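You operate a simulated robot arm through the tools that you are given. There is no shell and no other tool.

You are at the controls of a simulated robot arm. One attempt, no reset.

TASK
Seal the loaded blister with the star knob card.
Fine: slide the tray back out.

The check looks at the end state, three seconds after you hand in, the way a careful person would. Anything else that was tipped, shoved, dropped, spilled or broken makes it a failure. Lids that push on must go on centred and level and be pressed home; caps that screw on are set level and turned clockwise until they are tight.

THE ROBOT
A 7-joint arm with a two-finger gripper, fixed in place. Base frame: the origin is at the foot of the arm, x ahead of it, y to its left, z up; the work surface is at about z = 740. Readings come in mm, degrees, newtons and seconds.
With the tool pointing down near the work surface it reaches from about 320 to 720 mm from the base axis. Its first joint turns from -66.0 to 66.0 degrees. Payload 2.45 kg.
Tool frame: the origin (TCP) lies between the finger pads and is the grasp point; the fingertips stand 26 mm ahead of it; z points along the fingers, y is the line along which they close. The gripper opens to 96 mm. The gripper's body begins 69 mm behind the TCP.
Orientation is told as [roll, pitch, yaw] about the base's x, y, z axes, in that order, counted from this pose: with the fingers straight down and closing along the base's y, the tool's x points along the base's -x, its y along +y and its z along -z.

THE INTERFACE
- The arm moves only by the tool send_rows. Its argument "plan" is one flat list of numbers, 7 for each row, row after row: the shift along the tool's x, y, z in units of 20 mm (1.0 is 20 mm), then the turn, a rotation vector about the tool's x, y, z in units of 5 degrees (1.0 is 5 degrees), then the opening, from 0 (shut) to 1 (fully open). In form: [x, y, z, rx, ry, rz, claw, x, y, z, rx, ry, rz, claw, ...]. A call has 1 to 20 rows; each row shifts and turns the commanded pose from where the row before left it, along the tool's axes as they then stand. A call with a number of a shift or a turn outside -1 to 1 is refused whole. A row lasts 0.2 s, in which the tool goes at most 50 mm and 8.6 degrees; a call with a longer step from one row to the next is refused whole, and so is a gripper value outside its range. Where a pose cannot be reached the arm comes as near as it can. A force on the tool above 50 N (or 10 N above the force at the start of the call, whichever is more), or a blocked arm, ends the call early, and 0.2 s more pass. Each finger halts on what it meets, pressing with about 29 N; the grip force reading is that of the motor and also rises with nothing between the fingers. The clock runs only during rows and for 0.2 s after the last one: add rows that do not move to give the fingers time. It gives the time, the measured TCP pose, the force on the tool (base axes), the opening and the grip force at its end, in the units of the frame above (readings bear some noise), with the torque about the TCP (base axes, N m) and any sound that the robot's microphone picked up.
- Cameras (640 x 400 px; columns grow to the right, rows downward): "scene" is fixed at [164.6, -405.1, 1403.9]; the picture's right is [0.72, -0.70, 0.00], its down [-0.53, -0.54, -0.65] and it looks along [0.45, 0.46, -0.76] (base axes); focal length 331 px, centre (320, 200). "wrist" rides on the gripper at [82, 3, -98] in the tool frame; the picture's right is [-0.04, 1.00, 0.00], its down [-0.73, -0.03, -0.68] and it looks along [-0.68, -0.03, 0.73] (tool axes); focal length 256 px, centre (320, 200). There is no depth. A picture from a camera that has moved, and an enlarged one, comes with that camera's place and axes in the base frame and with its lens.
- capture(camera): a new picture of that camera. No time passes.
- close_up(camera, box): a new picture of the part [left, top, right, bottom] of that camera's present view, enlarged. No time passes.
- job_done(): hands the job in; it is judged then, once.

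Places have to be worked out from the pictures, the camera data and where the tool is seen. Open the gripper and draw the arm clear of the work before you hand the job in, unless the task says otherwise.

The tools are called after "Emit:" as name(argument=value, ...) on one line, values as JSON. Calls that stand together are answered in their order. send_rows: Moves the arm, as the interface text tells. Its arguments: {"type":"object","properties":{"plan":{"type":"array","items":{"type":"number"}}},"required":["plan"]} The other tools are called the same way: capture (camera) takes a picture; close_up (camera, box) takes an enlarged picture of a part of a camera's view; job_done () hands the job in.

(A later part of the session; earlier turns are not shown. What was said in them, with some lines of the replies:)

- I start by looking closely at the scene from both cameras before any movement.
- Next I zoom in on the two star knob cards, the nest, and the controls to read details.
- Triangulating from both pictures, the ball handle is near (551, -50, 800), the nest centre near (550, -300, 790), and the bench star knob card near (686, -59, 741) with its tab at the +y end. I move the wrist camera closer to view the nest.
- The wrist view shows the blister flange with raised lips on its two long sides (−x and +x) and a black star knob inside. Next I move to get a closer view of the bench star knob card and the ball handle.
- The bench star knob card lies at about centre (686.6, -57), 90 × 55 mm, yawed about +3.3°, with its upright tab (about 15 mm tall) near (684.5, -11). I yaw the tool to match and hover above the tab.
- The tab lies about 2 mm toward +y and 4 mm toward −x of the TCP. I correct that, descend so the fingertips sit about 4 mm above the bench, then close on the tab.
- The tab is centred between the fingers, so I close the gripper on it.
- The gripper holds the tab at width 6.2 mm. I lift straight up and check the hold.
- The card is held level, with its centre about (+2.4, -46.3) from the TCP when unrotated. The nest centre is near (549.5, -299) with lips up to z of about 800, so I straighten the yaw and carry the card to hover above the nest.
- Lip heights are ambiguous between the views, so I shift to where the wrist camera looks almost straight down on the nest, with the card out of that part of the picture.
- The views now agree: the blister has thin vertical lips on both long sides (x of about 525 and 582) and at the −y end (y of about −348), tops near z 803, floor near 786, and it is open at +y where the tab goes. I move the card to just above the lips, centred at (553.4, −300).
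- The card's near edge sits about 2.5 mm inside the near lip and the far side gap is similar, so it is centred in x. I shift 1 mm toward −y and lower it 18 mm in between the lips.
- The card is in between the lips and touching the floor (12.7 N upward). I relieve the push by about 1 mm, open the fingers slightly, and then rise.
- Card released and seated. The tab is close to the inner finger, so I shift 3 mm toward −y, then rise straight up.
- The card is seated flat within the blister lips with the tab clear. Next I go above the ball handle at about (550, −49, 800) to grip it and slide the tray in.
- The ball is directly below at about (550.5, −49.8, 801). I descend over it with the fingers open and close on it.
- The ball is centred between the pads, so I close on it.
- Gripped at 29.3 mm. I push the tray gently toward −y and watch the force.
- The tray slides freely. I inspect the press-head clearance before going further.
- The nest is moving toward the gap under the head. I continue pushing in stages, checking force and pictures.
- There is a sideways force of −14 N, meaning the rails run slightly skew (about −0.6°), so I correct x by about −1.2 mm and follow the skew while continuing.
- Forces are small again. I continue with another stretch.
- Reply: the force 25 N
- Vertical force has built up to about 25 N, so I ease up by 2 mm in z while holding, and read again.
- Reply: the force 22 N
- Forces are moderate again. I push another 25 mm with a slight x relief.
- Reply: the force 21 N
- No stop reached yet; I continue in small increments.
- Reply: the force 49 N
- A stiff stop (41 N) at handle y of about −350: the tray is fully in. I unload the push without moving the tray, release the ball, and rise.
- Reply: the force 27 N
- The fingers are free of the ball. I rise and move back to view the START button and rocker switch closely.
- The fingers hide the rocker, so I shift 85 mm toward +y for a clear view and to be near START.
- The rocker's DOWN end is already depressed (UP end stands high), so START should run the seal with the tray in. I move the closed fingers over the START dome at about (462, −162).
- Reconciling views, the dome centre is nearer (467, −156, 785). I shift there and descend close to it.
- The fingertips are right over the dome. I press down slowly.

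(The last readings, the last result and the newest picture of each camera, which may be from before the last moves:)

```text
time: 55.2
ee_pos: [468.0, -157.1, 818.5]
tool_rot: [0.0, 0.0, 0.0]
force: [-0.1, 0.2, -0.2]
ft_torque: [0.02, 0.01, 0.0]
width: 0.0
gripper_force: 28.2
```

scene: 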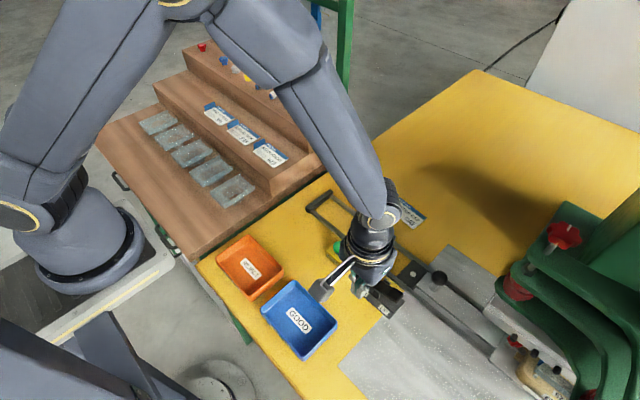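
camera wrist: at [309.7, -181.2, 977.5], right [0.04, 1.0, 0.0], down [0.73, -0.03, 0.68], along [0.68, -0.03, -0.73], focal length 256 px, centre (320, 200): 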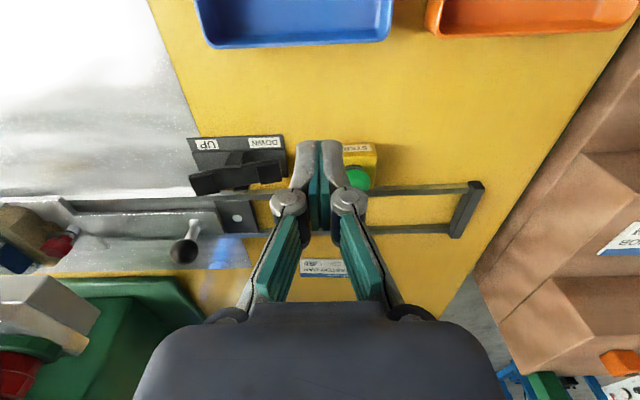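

Emit:
send_rows(plan=[0, 0, 0.1, 0, 0, 0, 0, 0, 0, 0.1, 0, 0, 0, 0, 0, 0, 0.1, 0, 0, 0, 0, 0, 0, 0, 0, 0, 0, 0])

Emit:
close_up(camera="scene", box=[300, 200, 400, 290])

```text
time: 56.2
ee_pos: [466.9, -156.5, 812.3]
tool_rot: [-0.1, 0.1, 0.0]
force: [-0.7, -0.3, 0.1]
ft_torque: [-0.02, -0.02, -0.03]
width: 6.0
gripper_force: 28.7
```

```text
4.44 times, centred on (350, 245) of scene
camera zoom: at [164.6, -405.1, 1403.9], right [0.72, -0.7, 0.0], down [-0.53, -0.54, -0.65], along [0.45, 0.46, -0.76], focal length 1470 px, centre (187, 0)
```

zoom: 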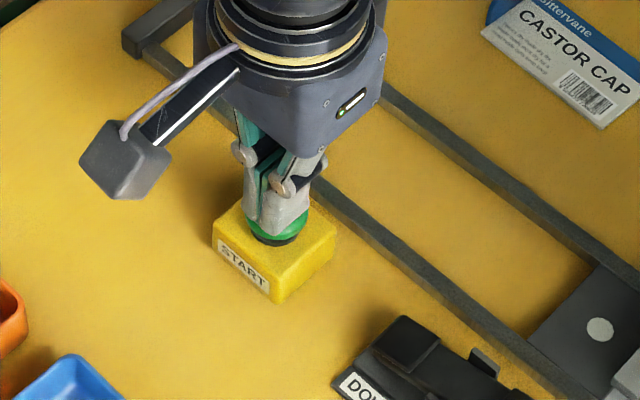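

Emit:
send_rows(plan=[0, 0, 0.1, 0, 0, 0, 0, 0, 0, 0.1, 0, 0, 0, 0, 0, 0, 0, 0, 0, 0, 0])

Emit:
close_up(camera="wrist", box=[220, 80, 420, 220])

```text
time: 57.0
ee_pos: [467.3, -157.4, 808.6]
tool_rot: [0.0, 0.0, 0.0]
force: [-1.5, -0.3, 2.4]
ft_torque: [-0.01, 0.03, 0.01]
width: 5.7
gripper_force: 28.3
heard: click
```

```text
2.86 times, centred on (320, 150) of wrist
camera zoom: at [385.1, -152.5, 905.8], right [0.04, 1.0, 0.0], down [0.73, -0.03, 0.68], along [0.68, -0.03, -0.73], focal length 731 px, centre (320, 343)
```

zoom: 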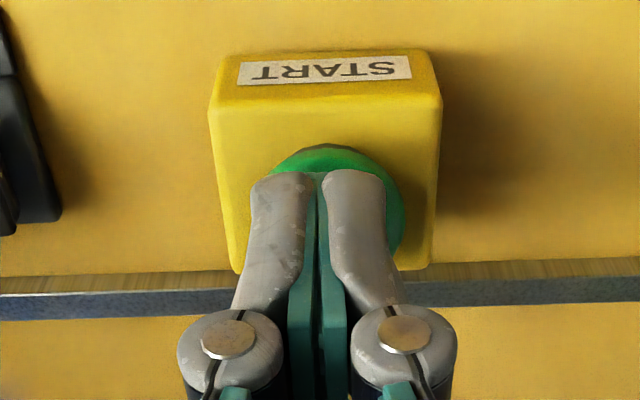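

A click was heard, so the button actuated. I release by rising, then look at the press for its reaction.

Emit:
send_rows(plan=[0, 0, -0.3, 0, 0, 0, 0, 0, 0, -0.6, 0, 0, 0, 0, 0, 0, -0.6, 0, 0, 0, 0, 0, 0, 0, 0, 0, 0, 0])

Emit:
capture(camera="scene")

Emit:
close_up(camera="scene", box=[460, 180, 640, 400])

```text
time: 58.0
ee_pos: [466.4, -156.8, 836.0]
tool_rot: [0.0, 0.0, 0.0]
force: [0.7, 0.0, -0.1]
ft_torque: [0.02, 0.01, 0.03]
width: 0.0
gripper_force: 28.7
```

```text
taken
```

scene: 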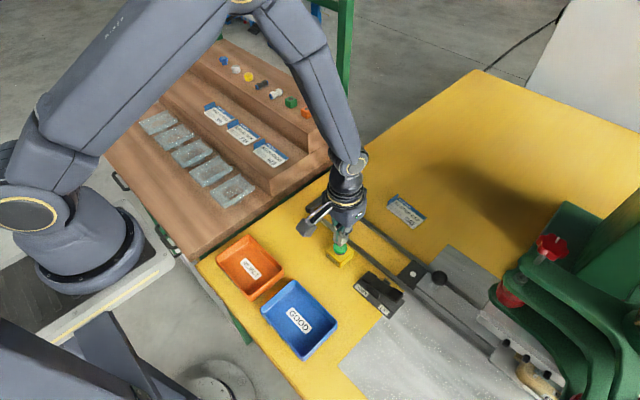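

```text
1.82 times, centred on (550, 290) of scene
camera zoom: at [164.6, -405.1, 1403.9], right [0.72, -0.7, 0.0], down [-0.53, -0.54, -0.65], along [0.45, 0.46, -0.76], focal length 602 px, centre (-98, 36)
```

zoom: 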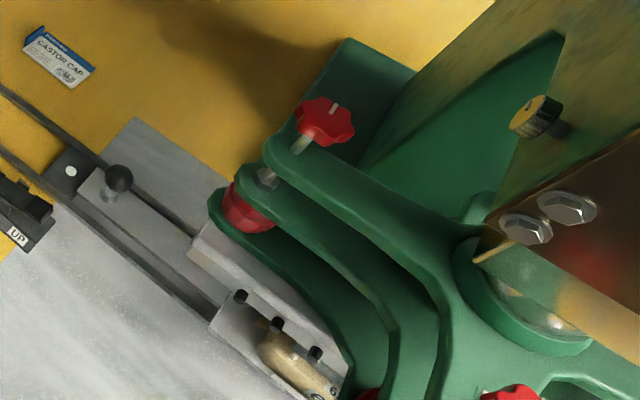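

The head has started coming down. I wait in place and watch.

Emit:
send_rows(plan=[0, 0, 0, 0, 0, 0, 0, 0, 0, 0, 0, 0, 0, 0, 0, 0, 0, 0, 0, 0, 0, 0, 0, 0, 0, 0, 0, 0, 0, 0, 0, 0, 0, 0, 0])

Emit:
close_up(camera="scene", box=[460, 180, 640, 400])

Emit:
close_up(camera="scene", box=[320, 230, 420, 320])

```text
time: 59.2
ee_pos: [467.8, -156.6, 836.0]
tool_rot: [0.0, 0.0, 0.0]
force: [-0.4, -0.3, 0.1]
ft_torque: [-0.04, 0.0, 0.01]
width: 0.1
gripper_force: 28.7
```

```text
1.82 times, centred on (550, 290) of scene
camera zoom: at [164.6, -405.1, 1403.9], right [0.72, -0.7, 0.0], down [-0.53, -0.54, -0.65], along [0.45, 0.46, -0.76], focal length 602 px, centre (-98, 36)
```

zoom: 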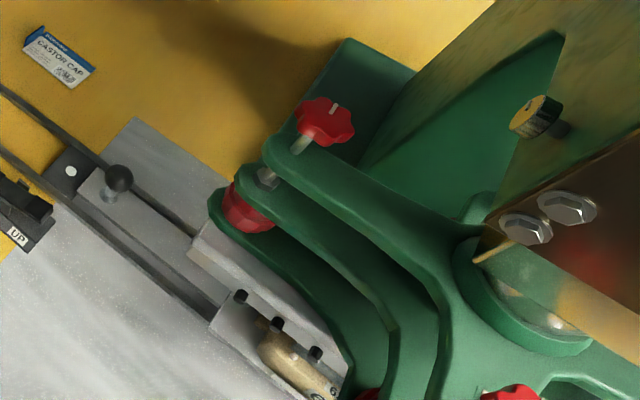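

```text
4.44 times, centred on (370, 275) of scene
camera zoom: at [164.6, -405.1, 1403.9], right [0.72, -0.7, 0.0], down [-0.53, -0.54, -0.65], along [0.45, 0.46, -0.76], focal length 1470 px, centre (98, -133)
```

zoom: 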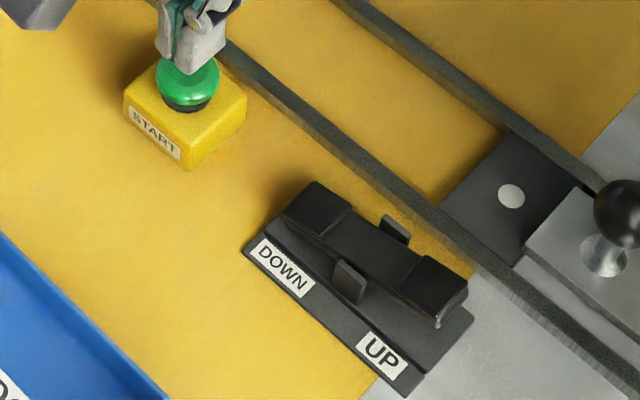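

The head is down and holding on the nest. While it dwells I move over the raised UP end of the rocker, at about (471, −306, 778), and listen for a signal.

Emit:
send_rows(plan=[-0.025, -0.934, 0, 0, 0, 0, 0, -0.025, -0.934, 0, 0, 0, 0, 0, -0.025, -0.934, 0, 0, 0, 0, 0, -0.025, -0.934, 0, 0, 0, 0, 0, -0.025, -0.934, 0, 0, 0, 0, 0, -0.025, -0.934, 0, 0, 0, 0, 0, -0.025, -0.934, 0, 0, 0, 0, 0, -0.025, -0.934, 0, 0, 0, 0, 0, 0, 0, 0, 0, 0, 0, 0])

Emit:
close_up(camera="scene", box=[320, 230, 420, 320])

Emit:
close_up(camera="wrist", box=[220, 80, 420, 220])

Emit:
close_up(camera="scene", box=[460, 180, 640, 400])

```text
time: 61.2
ee_pos: [469.1, -308.3, 836.6]
tool_rot: [0.0, -0.1, -0.1]
force: [0.2, -0.1, -0.7]
ft_torque: [0.02, 0.01, -0.01]
width: 0.0
gripper_force: 28.8
```

```text
4.44 times, centred on (370, 275) of scene
camera zoom: at [164.6, -405.1, 1403.9], right [0.72, -0.7, 0.0], down [-0.53, -0.54, -0.65], along [0.45, 0.46, -0.76], focal length 1470 px, centre (98, -133)
```

zoom: 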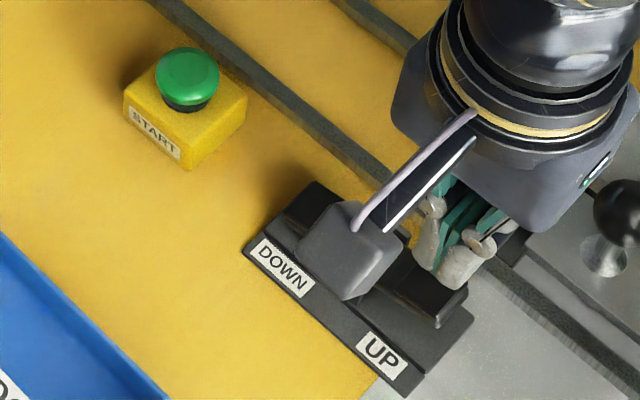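

```text
2.86 times, centred on (320, 150) of wrist
camera zoom: at [388.0, -304.3, 934.3], right [0.04, 1.0, 0.0], down [0.73, -0.03, 0.68], along [0.68, -0.03, -0.73], focal length 731 px, centre (320, 343)
```

zoom: 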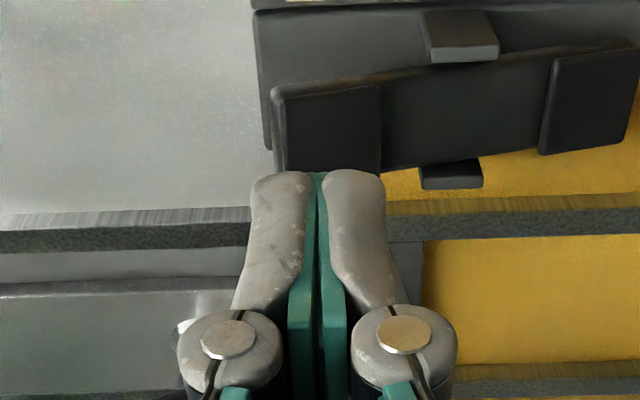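

```text
1.82 times, centred on (550, 290) of scene
camera zoom: at [164.6, -405.1, 1403.9], right [0.72, -0.7, 0.0], down [-0.53, -0.54, -0.65], along [0.45, 0.46, -0.76], focal length 602 px, centre (-98, 36)
```

zoom: 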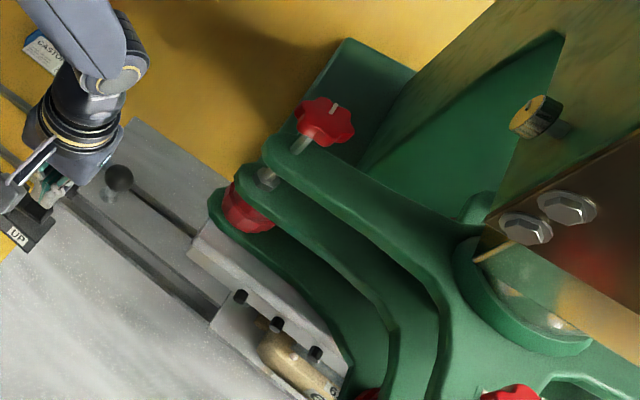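

The fingers are right over the UP pad. I wait a little longer for a dwell-end signal.

Emit:
send_rows(plan=[0, 0, 0, 0, 0, 0, 0, 0, 0, 0, 0, 0, 0, 0, 0, 0, 0, 0, 0, 0, 0, 0, 0, 0, 0, 0, 0, 0, 0, 0, 0, 0, 0, 0, 0])

Emit:
capture(camera="scene")

```text
time: 62.4
ee_pos: [469.2, -307.8, 835.7]
tool_rot: [0.1, -0.1, -0.1]
force: [0.1, -0.2, 0.4]
ft_torque: [-0.03, -0.03, 0.02]
width: 0.0
gripper_force: 27.9
```

```text
taken
```

scene: 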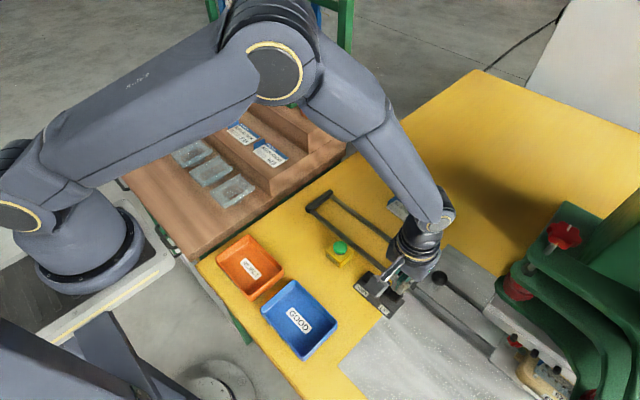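

The head has gone back up by itself at the end of its dwell. I check the nest under the head closely.

Emit:
close_up(camera="scene", box=[480, 310, 600, 400])

Emit:
close_up(camera="scene", box=[460, 180, 640, 400])

```text
4.44 times, centred on (540, 355) of scene
camera zoom: at [164.6, -405.1, 1403.9], right [0.72, -0.7, 0.0], down [-0.53, -0.54, -0.65], along [0.45, 0.46, -0.76], focal length 1470 px, centre (-658, -489)
```

zoom: 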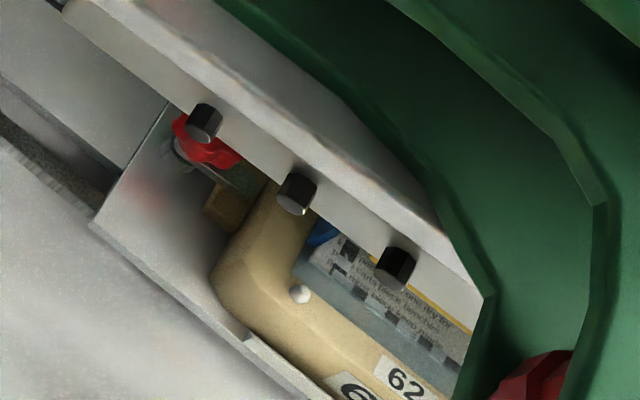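

```text
1.82 times, centred on (550, 290) of scene
camera zoom: at [164.6, -405.1, 1403.9], right [0.72, -0.7, 0.0], down [-0.53, -0.54, -0.65], along [0.45, 0.46, -0.76], focal length 602 px, centre (-98, 36)
```

zoom: 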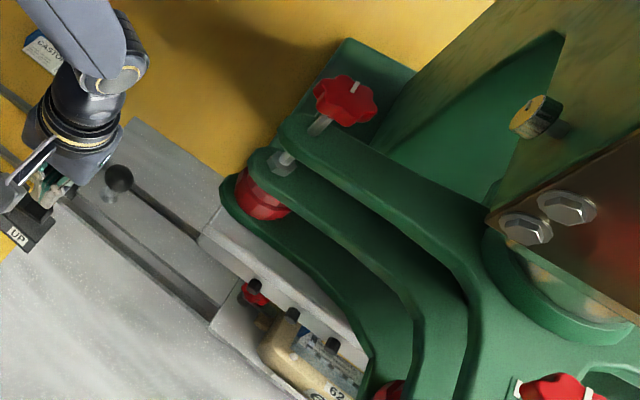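

Seal marks now show around the card edge and the head is back up. I return to the ball handle at (550, −351) to draw the tray out.

Emit:
send_rows(plan=[0, 0, -0.8, 0, 0, 0, 0.1, 0, 0, -0.9, 0, 0, 0, 0.25, 0, 0, -0.6, 0, 0, 0, 0.4, -0.8, -0.43, 0, 0, 0, 0, 0.52, -0.8, -0.43, 0, 0, 0, 0, 0.52, -0.8, -0.43, 0, 0, 0, 0, 0.52, -0.8, -0.43, 0, 0, 0, 0, 0.52, -0.82, -0.43, 0, 0, 0, 0, 0.52, 0, 0, 0, 0, 0, 0, 0.52, 0, 0, 0, 0, 0, 0, 0.52])

Emit:
capture(camera="wrist")

Emit:
close_up(camera="wrist", box=[220, 80, 420, 220])

```text
time: 64.6
ee_pos: [551.5, -349.5, 881.8]
tool_rot: [0.1, 0.0, -0.1]
force: [-0.1, 0.4, 0.2]
ft_torque: [0.02, 0.0, 0.01]
width: 49.9
gripper_force: 0.0
```

```text
taken
camera wrist: at [469.4, -345.9, 981.3], right [0.04, 1.0, 0.0], down [0.73, -0.03, 0.68], along [0.68, -0.03, -0.73], focal length 256 px, centre (320, 200)
```

wrist: 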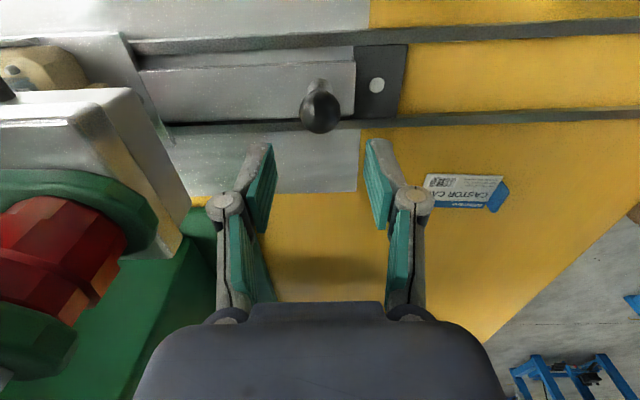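

```text
2.86 times, centred on (320, 150) of wrist
camera zoom: at [469.4, -345.9, 981.3], right [0.04, 1.0, 0.0], down [0.73, -0.03, 0.68], along [0.68, -0.03, -0.73], focal length 731 px, centre (320, 343)
```

zoom: 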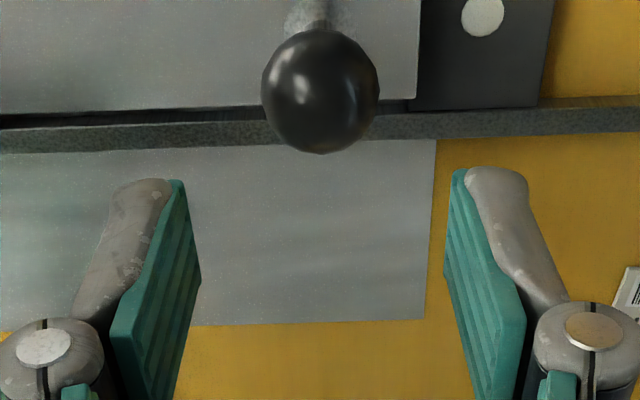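

The ball is at (549.8, −349, 801), straight below. I descend and close on it.

Emit:
send_rows(plan=[0.05, 0, 0.8, 0, 0, 0, 0.52, 0, 0, 0.8, 0, 0, 0, 0.52, 0, 0, 0.8, 0, 0, 0, 0.52, 0, 0, 0.8, 0, 0, 0, 0.52, 0, 0, 0.65, 0, 0, 0, 0.52, 0, 0, 0, 0, 0, 0, 0.52, 0, 0, 0, 0, 0, 0, 0.35, 0, 0, 0, 0, 0, 0, 0.25, 0, 0, 0, 0, 0, 0, 0.15, 0, 0, 0, 0, 0, 0, 0.15])

Emit:
close_up(camera="wrist", box=[220, 80, 420, 220])

```text
time: 66.8
ee_pos: [550.1, -349.6, 806.4]
tool_rot: [0.0, -0.1, 0.0]
force: [0.6, 1.6, -2.0]
ft_torque: [0.02, -0.07, -0.02]
width: 29.4
gripper_force: 44.6
```

```text
2.86 times, centred on (320, 150) of wrist
camera zoom: at [468.2, -346.0, 903.8], right [0.04, 1.0, 0.0], down [0.73, -0.03, 0.68], along [0.68, -0.03, -0.73], focal length 731 px, centre (320, 343)
```

zoom: 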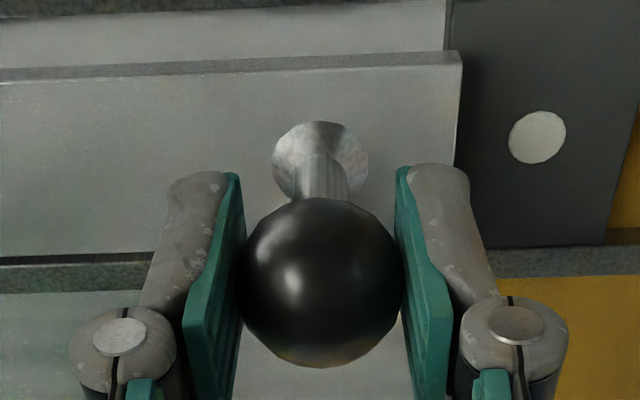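

Gripped. I pull the tray out toward +y smoothly.

Emit:
send_rows(plan=[0, 0.1, 0, 0, 0, 0, 0.15, 0, 0.3, 0, 0, 0, 0, 0.15, 0, 0.5, 0, 0, 0, 0, 0.15, 0, 0.5, 0, 0, 0, 0, 0.15, 0, 0.5, 0, 0, 0, 0, 0.15, 0, 0.5, 0, 0, 0, 0, 0.15, 0, 0.3, 0, 0, 0, 0, 0.15, 0, 0, 0, 0, 0, 0, 0.15])

Emit:
close_up(camera="scene", box=[440, 240, 640, 400])

```text
time: 68.6
ee_pos: [548.7, -296.7, 806.5]
tool_rot: [0.0, 0.0, 0.1]
force: [0.1, -0.7, -5.4]
ft_torque: [-0.02, -0.17, -0.01]
width: 29.3
gripper_force: 44.7
```

```text
2.50 times, centred on (540, 320) of scene
camera zoom: at [164.7, -405.1, 1403.8], right [0.72, -0.7, 0.0], down [-0.53, -0.54, -0.65], along [0.45, 0.46, -0.76], focal length 827 px, centre (-230, -100)
```

zoom: 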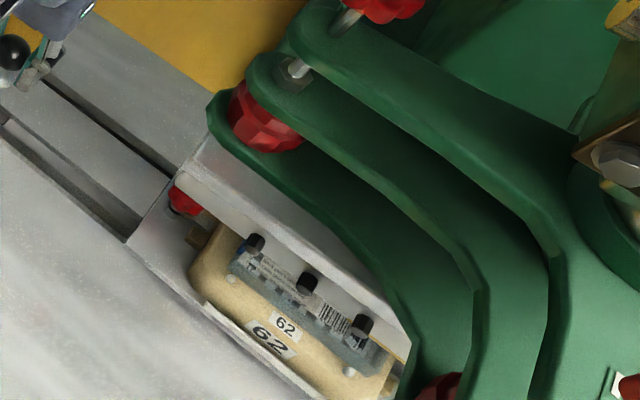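

The tray comes out smoothly with low force. I continue.

Emit:
send_rows(plan=[0, 0.25, 0.02, 0, 0, 0, 0.15, 0, 0.5, 0.02, 0, 0, 0, 0.15, 0, 0.5, 0, 0, 0, 0, 0.15, 0, 0.5, 0, 0, 0, 0, 0.15, 0, 0.5, 0, 0, 0, 0, 0.15, 0, 0.5, 0, 0, 0, 0, 0.15, 0, 0.5, 0, 0, 0, 0, 0.15, 0, 0.3, 0, 0, 0, 0, 0.15, 0, 0, 0, 0, 0, 0, 0.15])

Emit:
close_up(camera="scene", box=[400, 220, 600, 390])

```text
time: 70.6
ee_pos: [550.9, -225.5, 806.1]
tool_rot: [0.1, 0.0, 0.0]
force: [-8.2, -1.8, 13.5]
ft_torque: [-0.07, -0.23, 0.02]
width: 29.3
gripper_force: 45.5
```

```text
2.35 times, centred on (500, 305) of scene
camera zoom: at [164.2, -405.0, 1403.9], right [0.72, -0.7, 0.0], down [-0.53, -0.54, -0.65], along [0.45, 0.46, -0.76], focal length 778 px, centre (-104, -47)
```

zoom: 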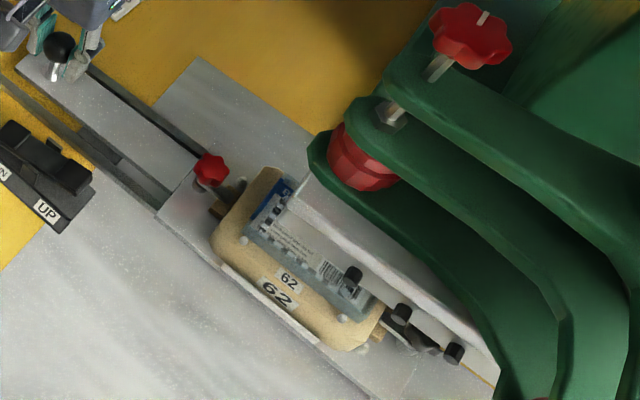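

Emit:
send_rows(plan=[0.02, 0.25, -0.05, 0, 0, 0, 0.15, 0, 0.5, 0, 0, 0, 0, 0.15, 0, 0.5, 0, 0, 0, 0, 0.15, 0, 0.5, 0, 0, 0, 0, 0.15, 0, 0.5, 0, 0, 0, 0, 0.15, 0, 0.5, 0, 0, 0, 0, 0.15, 0, 0.5, 0, 0, 0, 0, 0.15, 0, 0.3, 0, 0, 0, 0, 0.15, 0, 0, 0, 0, 0, 0, 0.15])

Emit:
close_up(camera="scene", box=[340, 180, 520, 320])

```text
time: 72.6
ee_pos: [549.6, -154.1, 805.8]
tool_rot: [0.1, -0.1, 0.0]
force: [0.5, -0.8, -3.5]
ft_torque: [-0.08, 0.81, 0.1]
width: 29.6
gripper_force: 45.3
```

```text
2.86 times, centred on (430, 250) of scene
camera zoom: at [164.7, -405.1, 1403.8], right [0.72, -0.7, 0.0], down [-0.53, -0.54, -0.65], along [0.45, 0.46, -0.76], focal length 945 px, centre (6, 57)
```

zoom: 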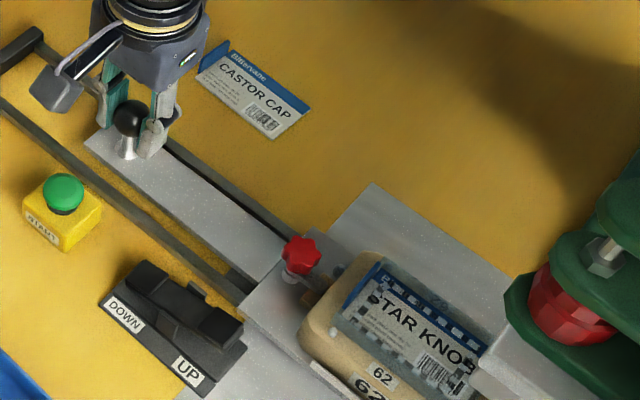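

The seal pattern is visible around the card edge. I continue pulling toward the start position (ball y of about −50).

Emit:
send_rows(plan=[0, 0.25, 0, 0, 0, 0, 0.15, 0, 0.5, 0, 0, 0, 0, 0.15, 0, 0.5, 0, 0, 0, 0, 0.15, 0, 0.5, 0, 0, 0, 0, 0.15, 0, 0.5, 0, 0, 0, 0, 0.15, 0, 0.5, 0, 0, 0, 0, 0.15, 0, 0.5, 0, 0, 0, 0, 0.15, 0, 0.5, 0, 0, 0, 0, 0.15, 0, 0.5, 0, 0, 0, 0, 0.15, 0, 0.3, 0, 0, 0, 0, 0.15, 0, 0, 0, 0, 0, 0, 0.15])

Emit:
capture(camera="scene")

Emit:
close_up(camera="wrist", box=[220, 20, 520, 220])

```text
time: 75.0
ee_pos: [549.5, -63.3, 805.5]
tool_rot: [-0.1, -0.1, 0.0]
force: [14.9, -1.8, -21.0]
ft_torque: [-0.08, -0.16, -0.01]
width: 29.4
gripper_force: 44.3
```

```text
taken
```

scene: 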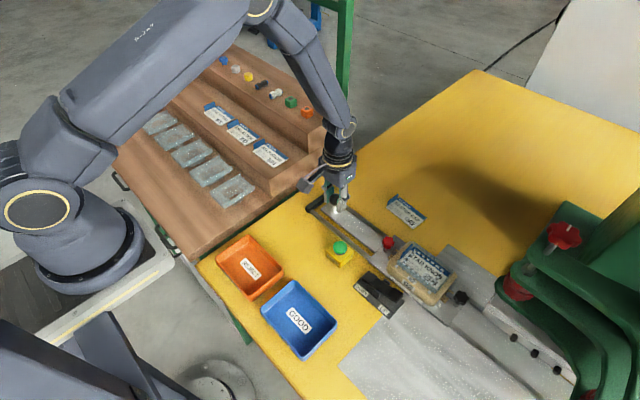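

```text
2.00 times, centred on (370, 120) of wrist
camera zoom: at [468.0, -58.7, 904.2], right [0.04, 1.0, 0.0], down [0.73, -0.03, 0.68], along [0.68, -0.03, -0.73], focal length 512 px, centre (220, 360)
```

zoom: 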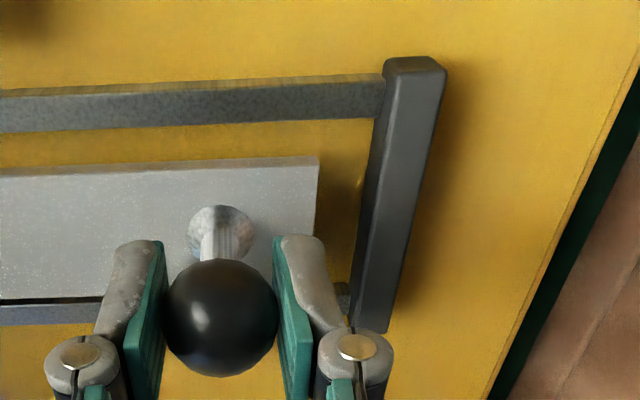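

About 13 mm remain to the original position. I ease the vertical load and finish the pull.

Emit:
send_rows(plan=[-0.05, 0, 0.07, 0, 0, 0, 0.15, 0, 0.2, 0, 0, 0, 0, 0.15, 0, 0.25, 0, 0, 0, 0, 0.15, 0, 0.2, 0, 0, 0, 0, 0.15, 0, 0.1, 0, 0, 0, 0, 0.15, 0, 0, 0, 0, 0, 0, 0.15])

Emit:
close_up(camera="wrist", box=[220, 20, 520, 220])

```text
time: 76.4
ee_pos: [550.0, -49.0, 805.1]
tool_rot: [-0.2, 0.0, -0.1]
force: [-8.0, -15.7, 19.5]
ft_torque: [-0.18, 0.46, 0.04]
width: 29.1
gripper_force: 44.7
```

```text
2.00 times, centred on (370, 120) of wrist
camera zoom: at [468.3, -45.4, 903.6], right [0.04, 1.0, 0.0], down [0.73, -0.03, 0.68], along [0.68, -0.03, -0.73], focal length 512 px, centre (220, 360)
```

zoom: 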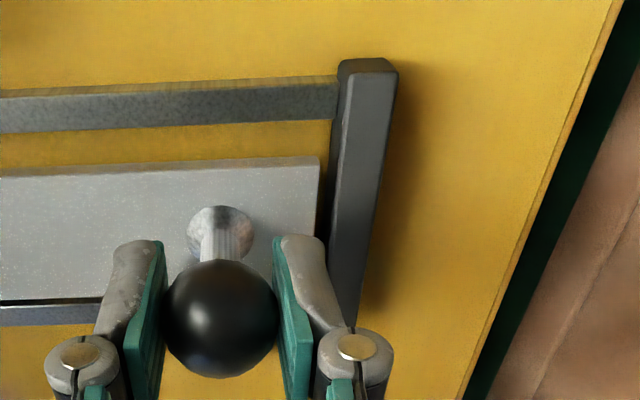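

A light stop (−16 N) at y of about −49, matching the original position: the tray is fully out. I unload, release the ball, and rise.

Emit:
send_rows(plan=[0.02, -0.06, -0.05, 0, 0, 0, 0.15, 0, 0, 0, 0, 0, 0, 0.3, 0, 0, 0, 0, 0, 0, 0.42, 0, 0, 0, 0, 0, 0, 0.5, 0, 0, 0, 0, 0, 0, 0.5, 0, 0, -0.4, 0, 0, 0, 0.5, 0, 0, -0.8, 0, 0, 0, 0.5, 0, 0, -0.9, 0, 0, 0, 0.5, 0, 0, -0.9, 0, 0, 0, 0.5, 0, 0, -0.9, 0, 0, 0, 0.5, 0, 0, -0.9, 0, 0, 0, 0.5, 0, 0, 0, 0, 0, 0, 0.5])

Emit:
capture(camera="scene")

Emit:
close_up(camera="scene", box=[370, 220, 480, 310])

Emit:
capture(camera="wrist")

```text
time: 79.0
ee_pos: [551.4, -48.7, 903.3]
tool_rot: [0.0, 0.0, 0.0]
force: [0.5, -0.3, -1.2]
ft_torque: [0.0, 0.01, -0.03]
width: 47.7
gripper_force: 0.1
```

```text
taken
```

scene: 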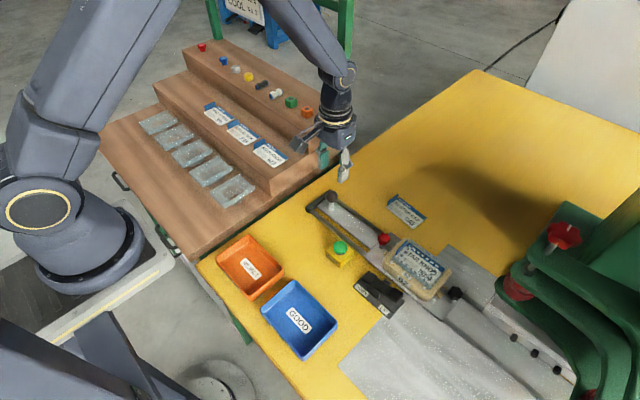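

```text
4.44 times, centred on (425, 265) of scene
camera zoom: at [164.6, -405.1, 1403.9], right [0.72, -0.7, 0.0], down [-0.53, -0.54, -0.65], along [0.45, 0.46, -0.76], focal length 1470 px, centre (-147, -89)
```

zoom: 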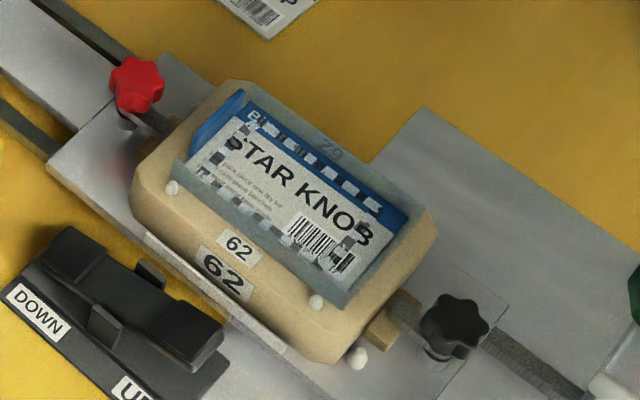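

```text
taken
camera wrist: at [469.1, -45.9, 1001.3], right [0.04, 1.0, 0.0], down [0.73, -0.03, 0.68], along [0.68, -0.03, -0.73], focal length 256 px, centre (320, 200)
```

wrist: 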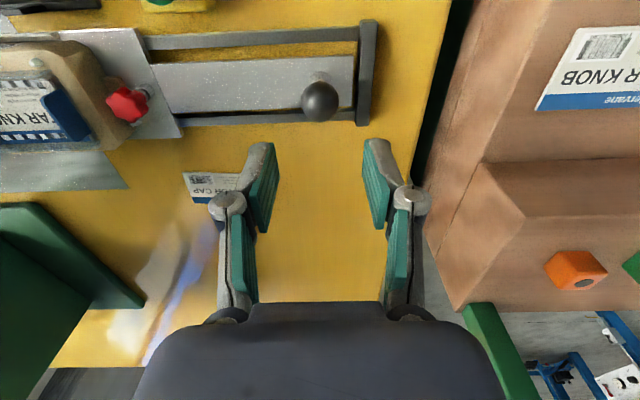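

The tray is out, the card is sealed with a stitched pattern, and nothing else looks disturbed. I look at the result from above with the wrist camera before handing in.

Emit:
send_rows(plan=[0, 0, -0.5, 0, 0, 0, 0.6, 0.1, -0.9, -0.5, 0, 0, 0, 0.7, 0.1, -0.95, 0, 0, 0, 0, 0.9, 0.1, -0.95, 0, 0, 0, 0, 1, 0.1, -0.95, 0, 0, 0, 0, 1, 0.1, -0.95, 0, 0, 0, 0, 1, 0.1, -0.95, 0, 0, 0, 0, 1, 0, -0.95, 0, 0, 0, 0, 1, 0, -0.95, 0, 0, 0, 0, 1, 0, -0.95, 0, 0, 0, 0, 1, 0, -0.95, 0, 0, 0, 0, 1, 0, -0.95, 0, 0, 0, 0, 1, 0, -0.95, 0, 0, 0, 0, 1, 0, 0, 0, 0, 0, 0, 1])

Emit:
capture(camera="wrist")

Emit:
close_up(camera="wrist", box=[240, 40, 400, 160])

```text
time: 82.0
ee_pos: [537.6, -276.8, 922.7]
tool_rot: [0.0, 0.0, 0.0]
force: [-0.5, -0.8, 0.2]
ft_torque: [0.01, -0.05, 0.0]
width: 95.9
gripper_force: 0.0
```

```text
taken
camera wrist: at [456.2, -271.4, 1020.4], right [0.04, 1.0, 0.0], down [0.73, -0.03, 0.68], along [0.68, -0.03, -0.73], focal length 256 px, centre (320, 200)
```

wrist: 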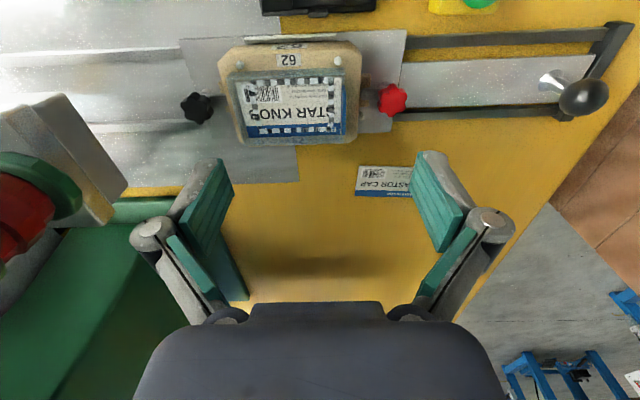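

```text
3.33 times, centred on (320, 100) of wrist
camera zoom: at [456.2, -271.4, 1020.4], right [0.04, 1.0, 0.0], down [0.73, -0.03, 0.68], along [0.68, -0.03, -0.73], focal length 853 px, centre (320, 533)
```

zoom: 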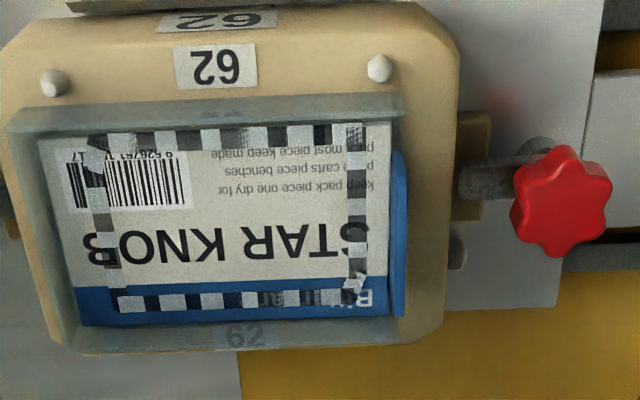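

The seal is a complete ring around the knob cavity, with the card level inside the lips. I draw the arm up and back, clear of the work.

Emit:
send_rows(plan=[0, 0, -0.8, 0, 0, 0, 1, 0.5, 0.6, -0.9, 0, 0, 0, 1, 0.6, 0.9, -0.9, 0, 0, 0, 1, 0.6, 0.9, -0.9, 0, 0, 0, 1, 0.6, 0.9, -0.9, 0, 0, 0, 1, 0.6, 0.9, -0.9, 0, 0, 0, 1, 0.6, 0.9, -0.9, 0, 0, 0, 1, 0.6, 0.9, 0, 0, 0, 0, 1, 0, 0.9, 0, 0, 0, 0, 1, 0, 0.9, 0, 0, 0, 0, 1, 0, 0.9, 0, 0, 0, 0, 1, 0, 0.9, 0, 0, 0, 0, 1, 0, 0, 0, 0, 0, 0, 1, 0, 0, 0, 0, 0, 0, 1])

Emit:
capture(camera="scene")

```text
time: 85.0
ee_pos: [456.7, -85.1, 1047.0]
tool_rot: [0.0, 0.0, 0.0]
force: [0.2, -1.0, 0.2]
ft_torque: [0.01, 0.01, 0.01]
width: 96.3
gripper_force: 0.0
```

```text
taken
```

scene: 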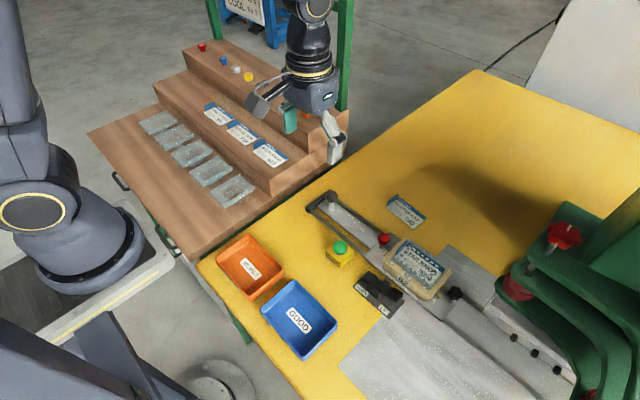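

The sealed blister is in its nest, the tray is back out, the head is up, and the arm is clear with the gripper open. I hand in the job.

Emit:
job_done()

```text
The job is handed in.
```

I sealed the loaded blister with the star knob card, slid the tray back out to its start position and handed the job in. I don't have the check's result yet.

- **Card:** I used the star knob card lying next to the press, not the one on the brown shelf. It sits level between the blister's lips, with its blue tab at the open end.
- **Seal:** I pushed the tray in to its stop and pressed START. The head came down, held for about 3 seconds and rose by itself. The close-up afterwards shows an unbroken seal ring around the knob cavity.
- **Rocker switch:** I didn't touch it. Its DOWN end was already pressed when I got there.
- **End state:** The head is up and the gripper is open, with the arm clear of the work. In the last picture nothing else looks tipped or moved.
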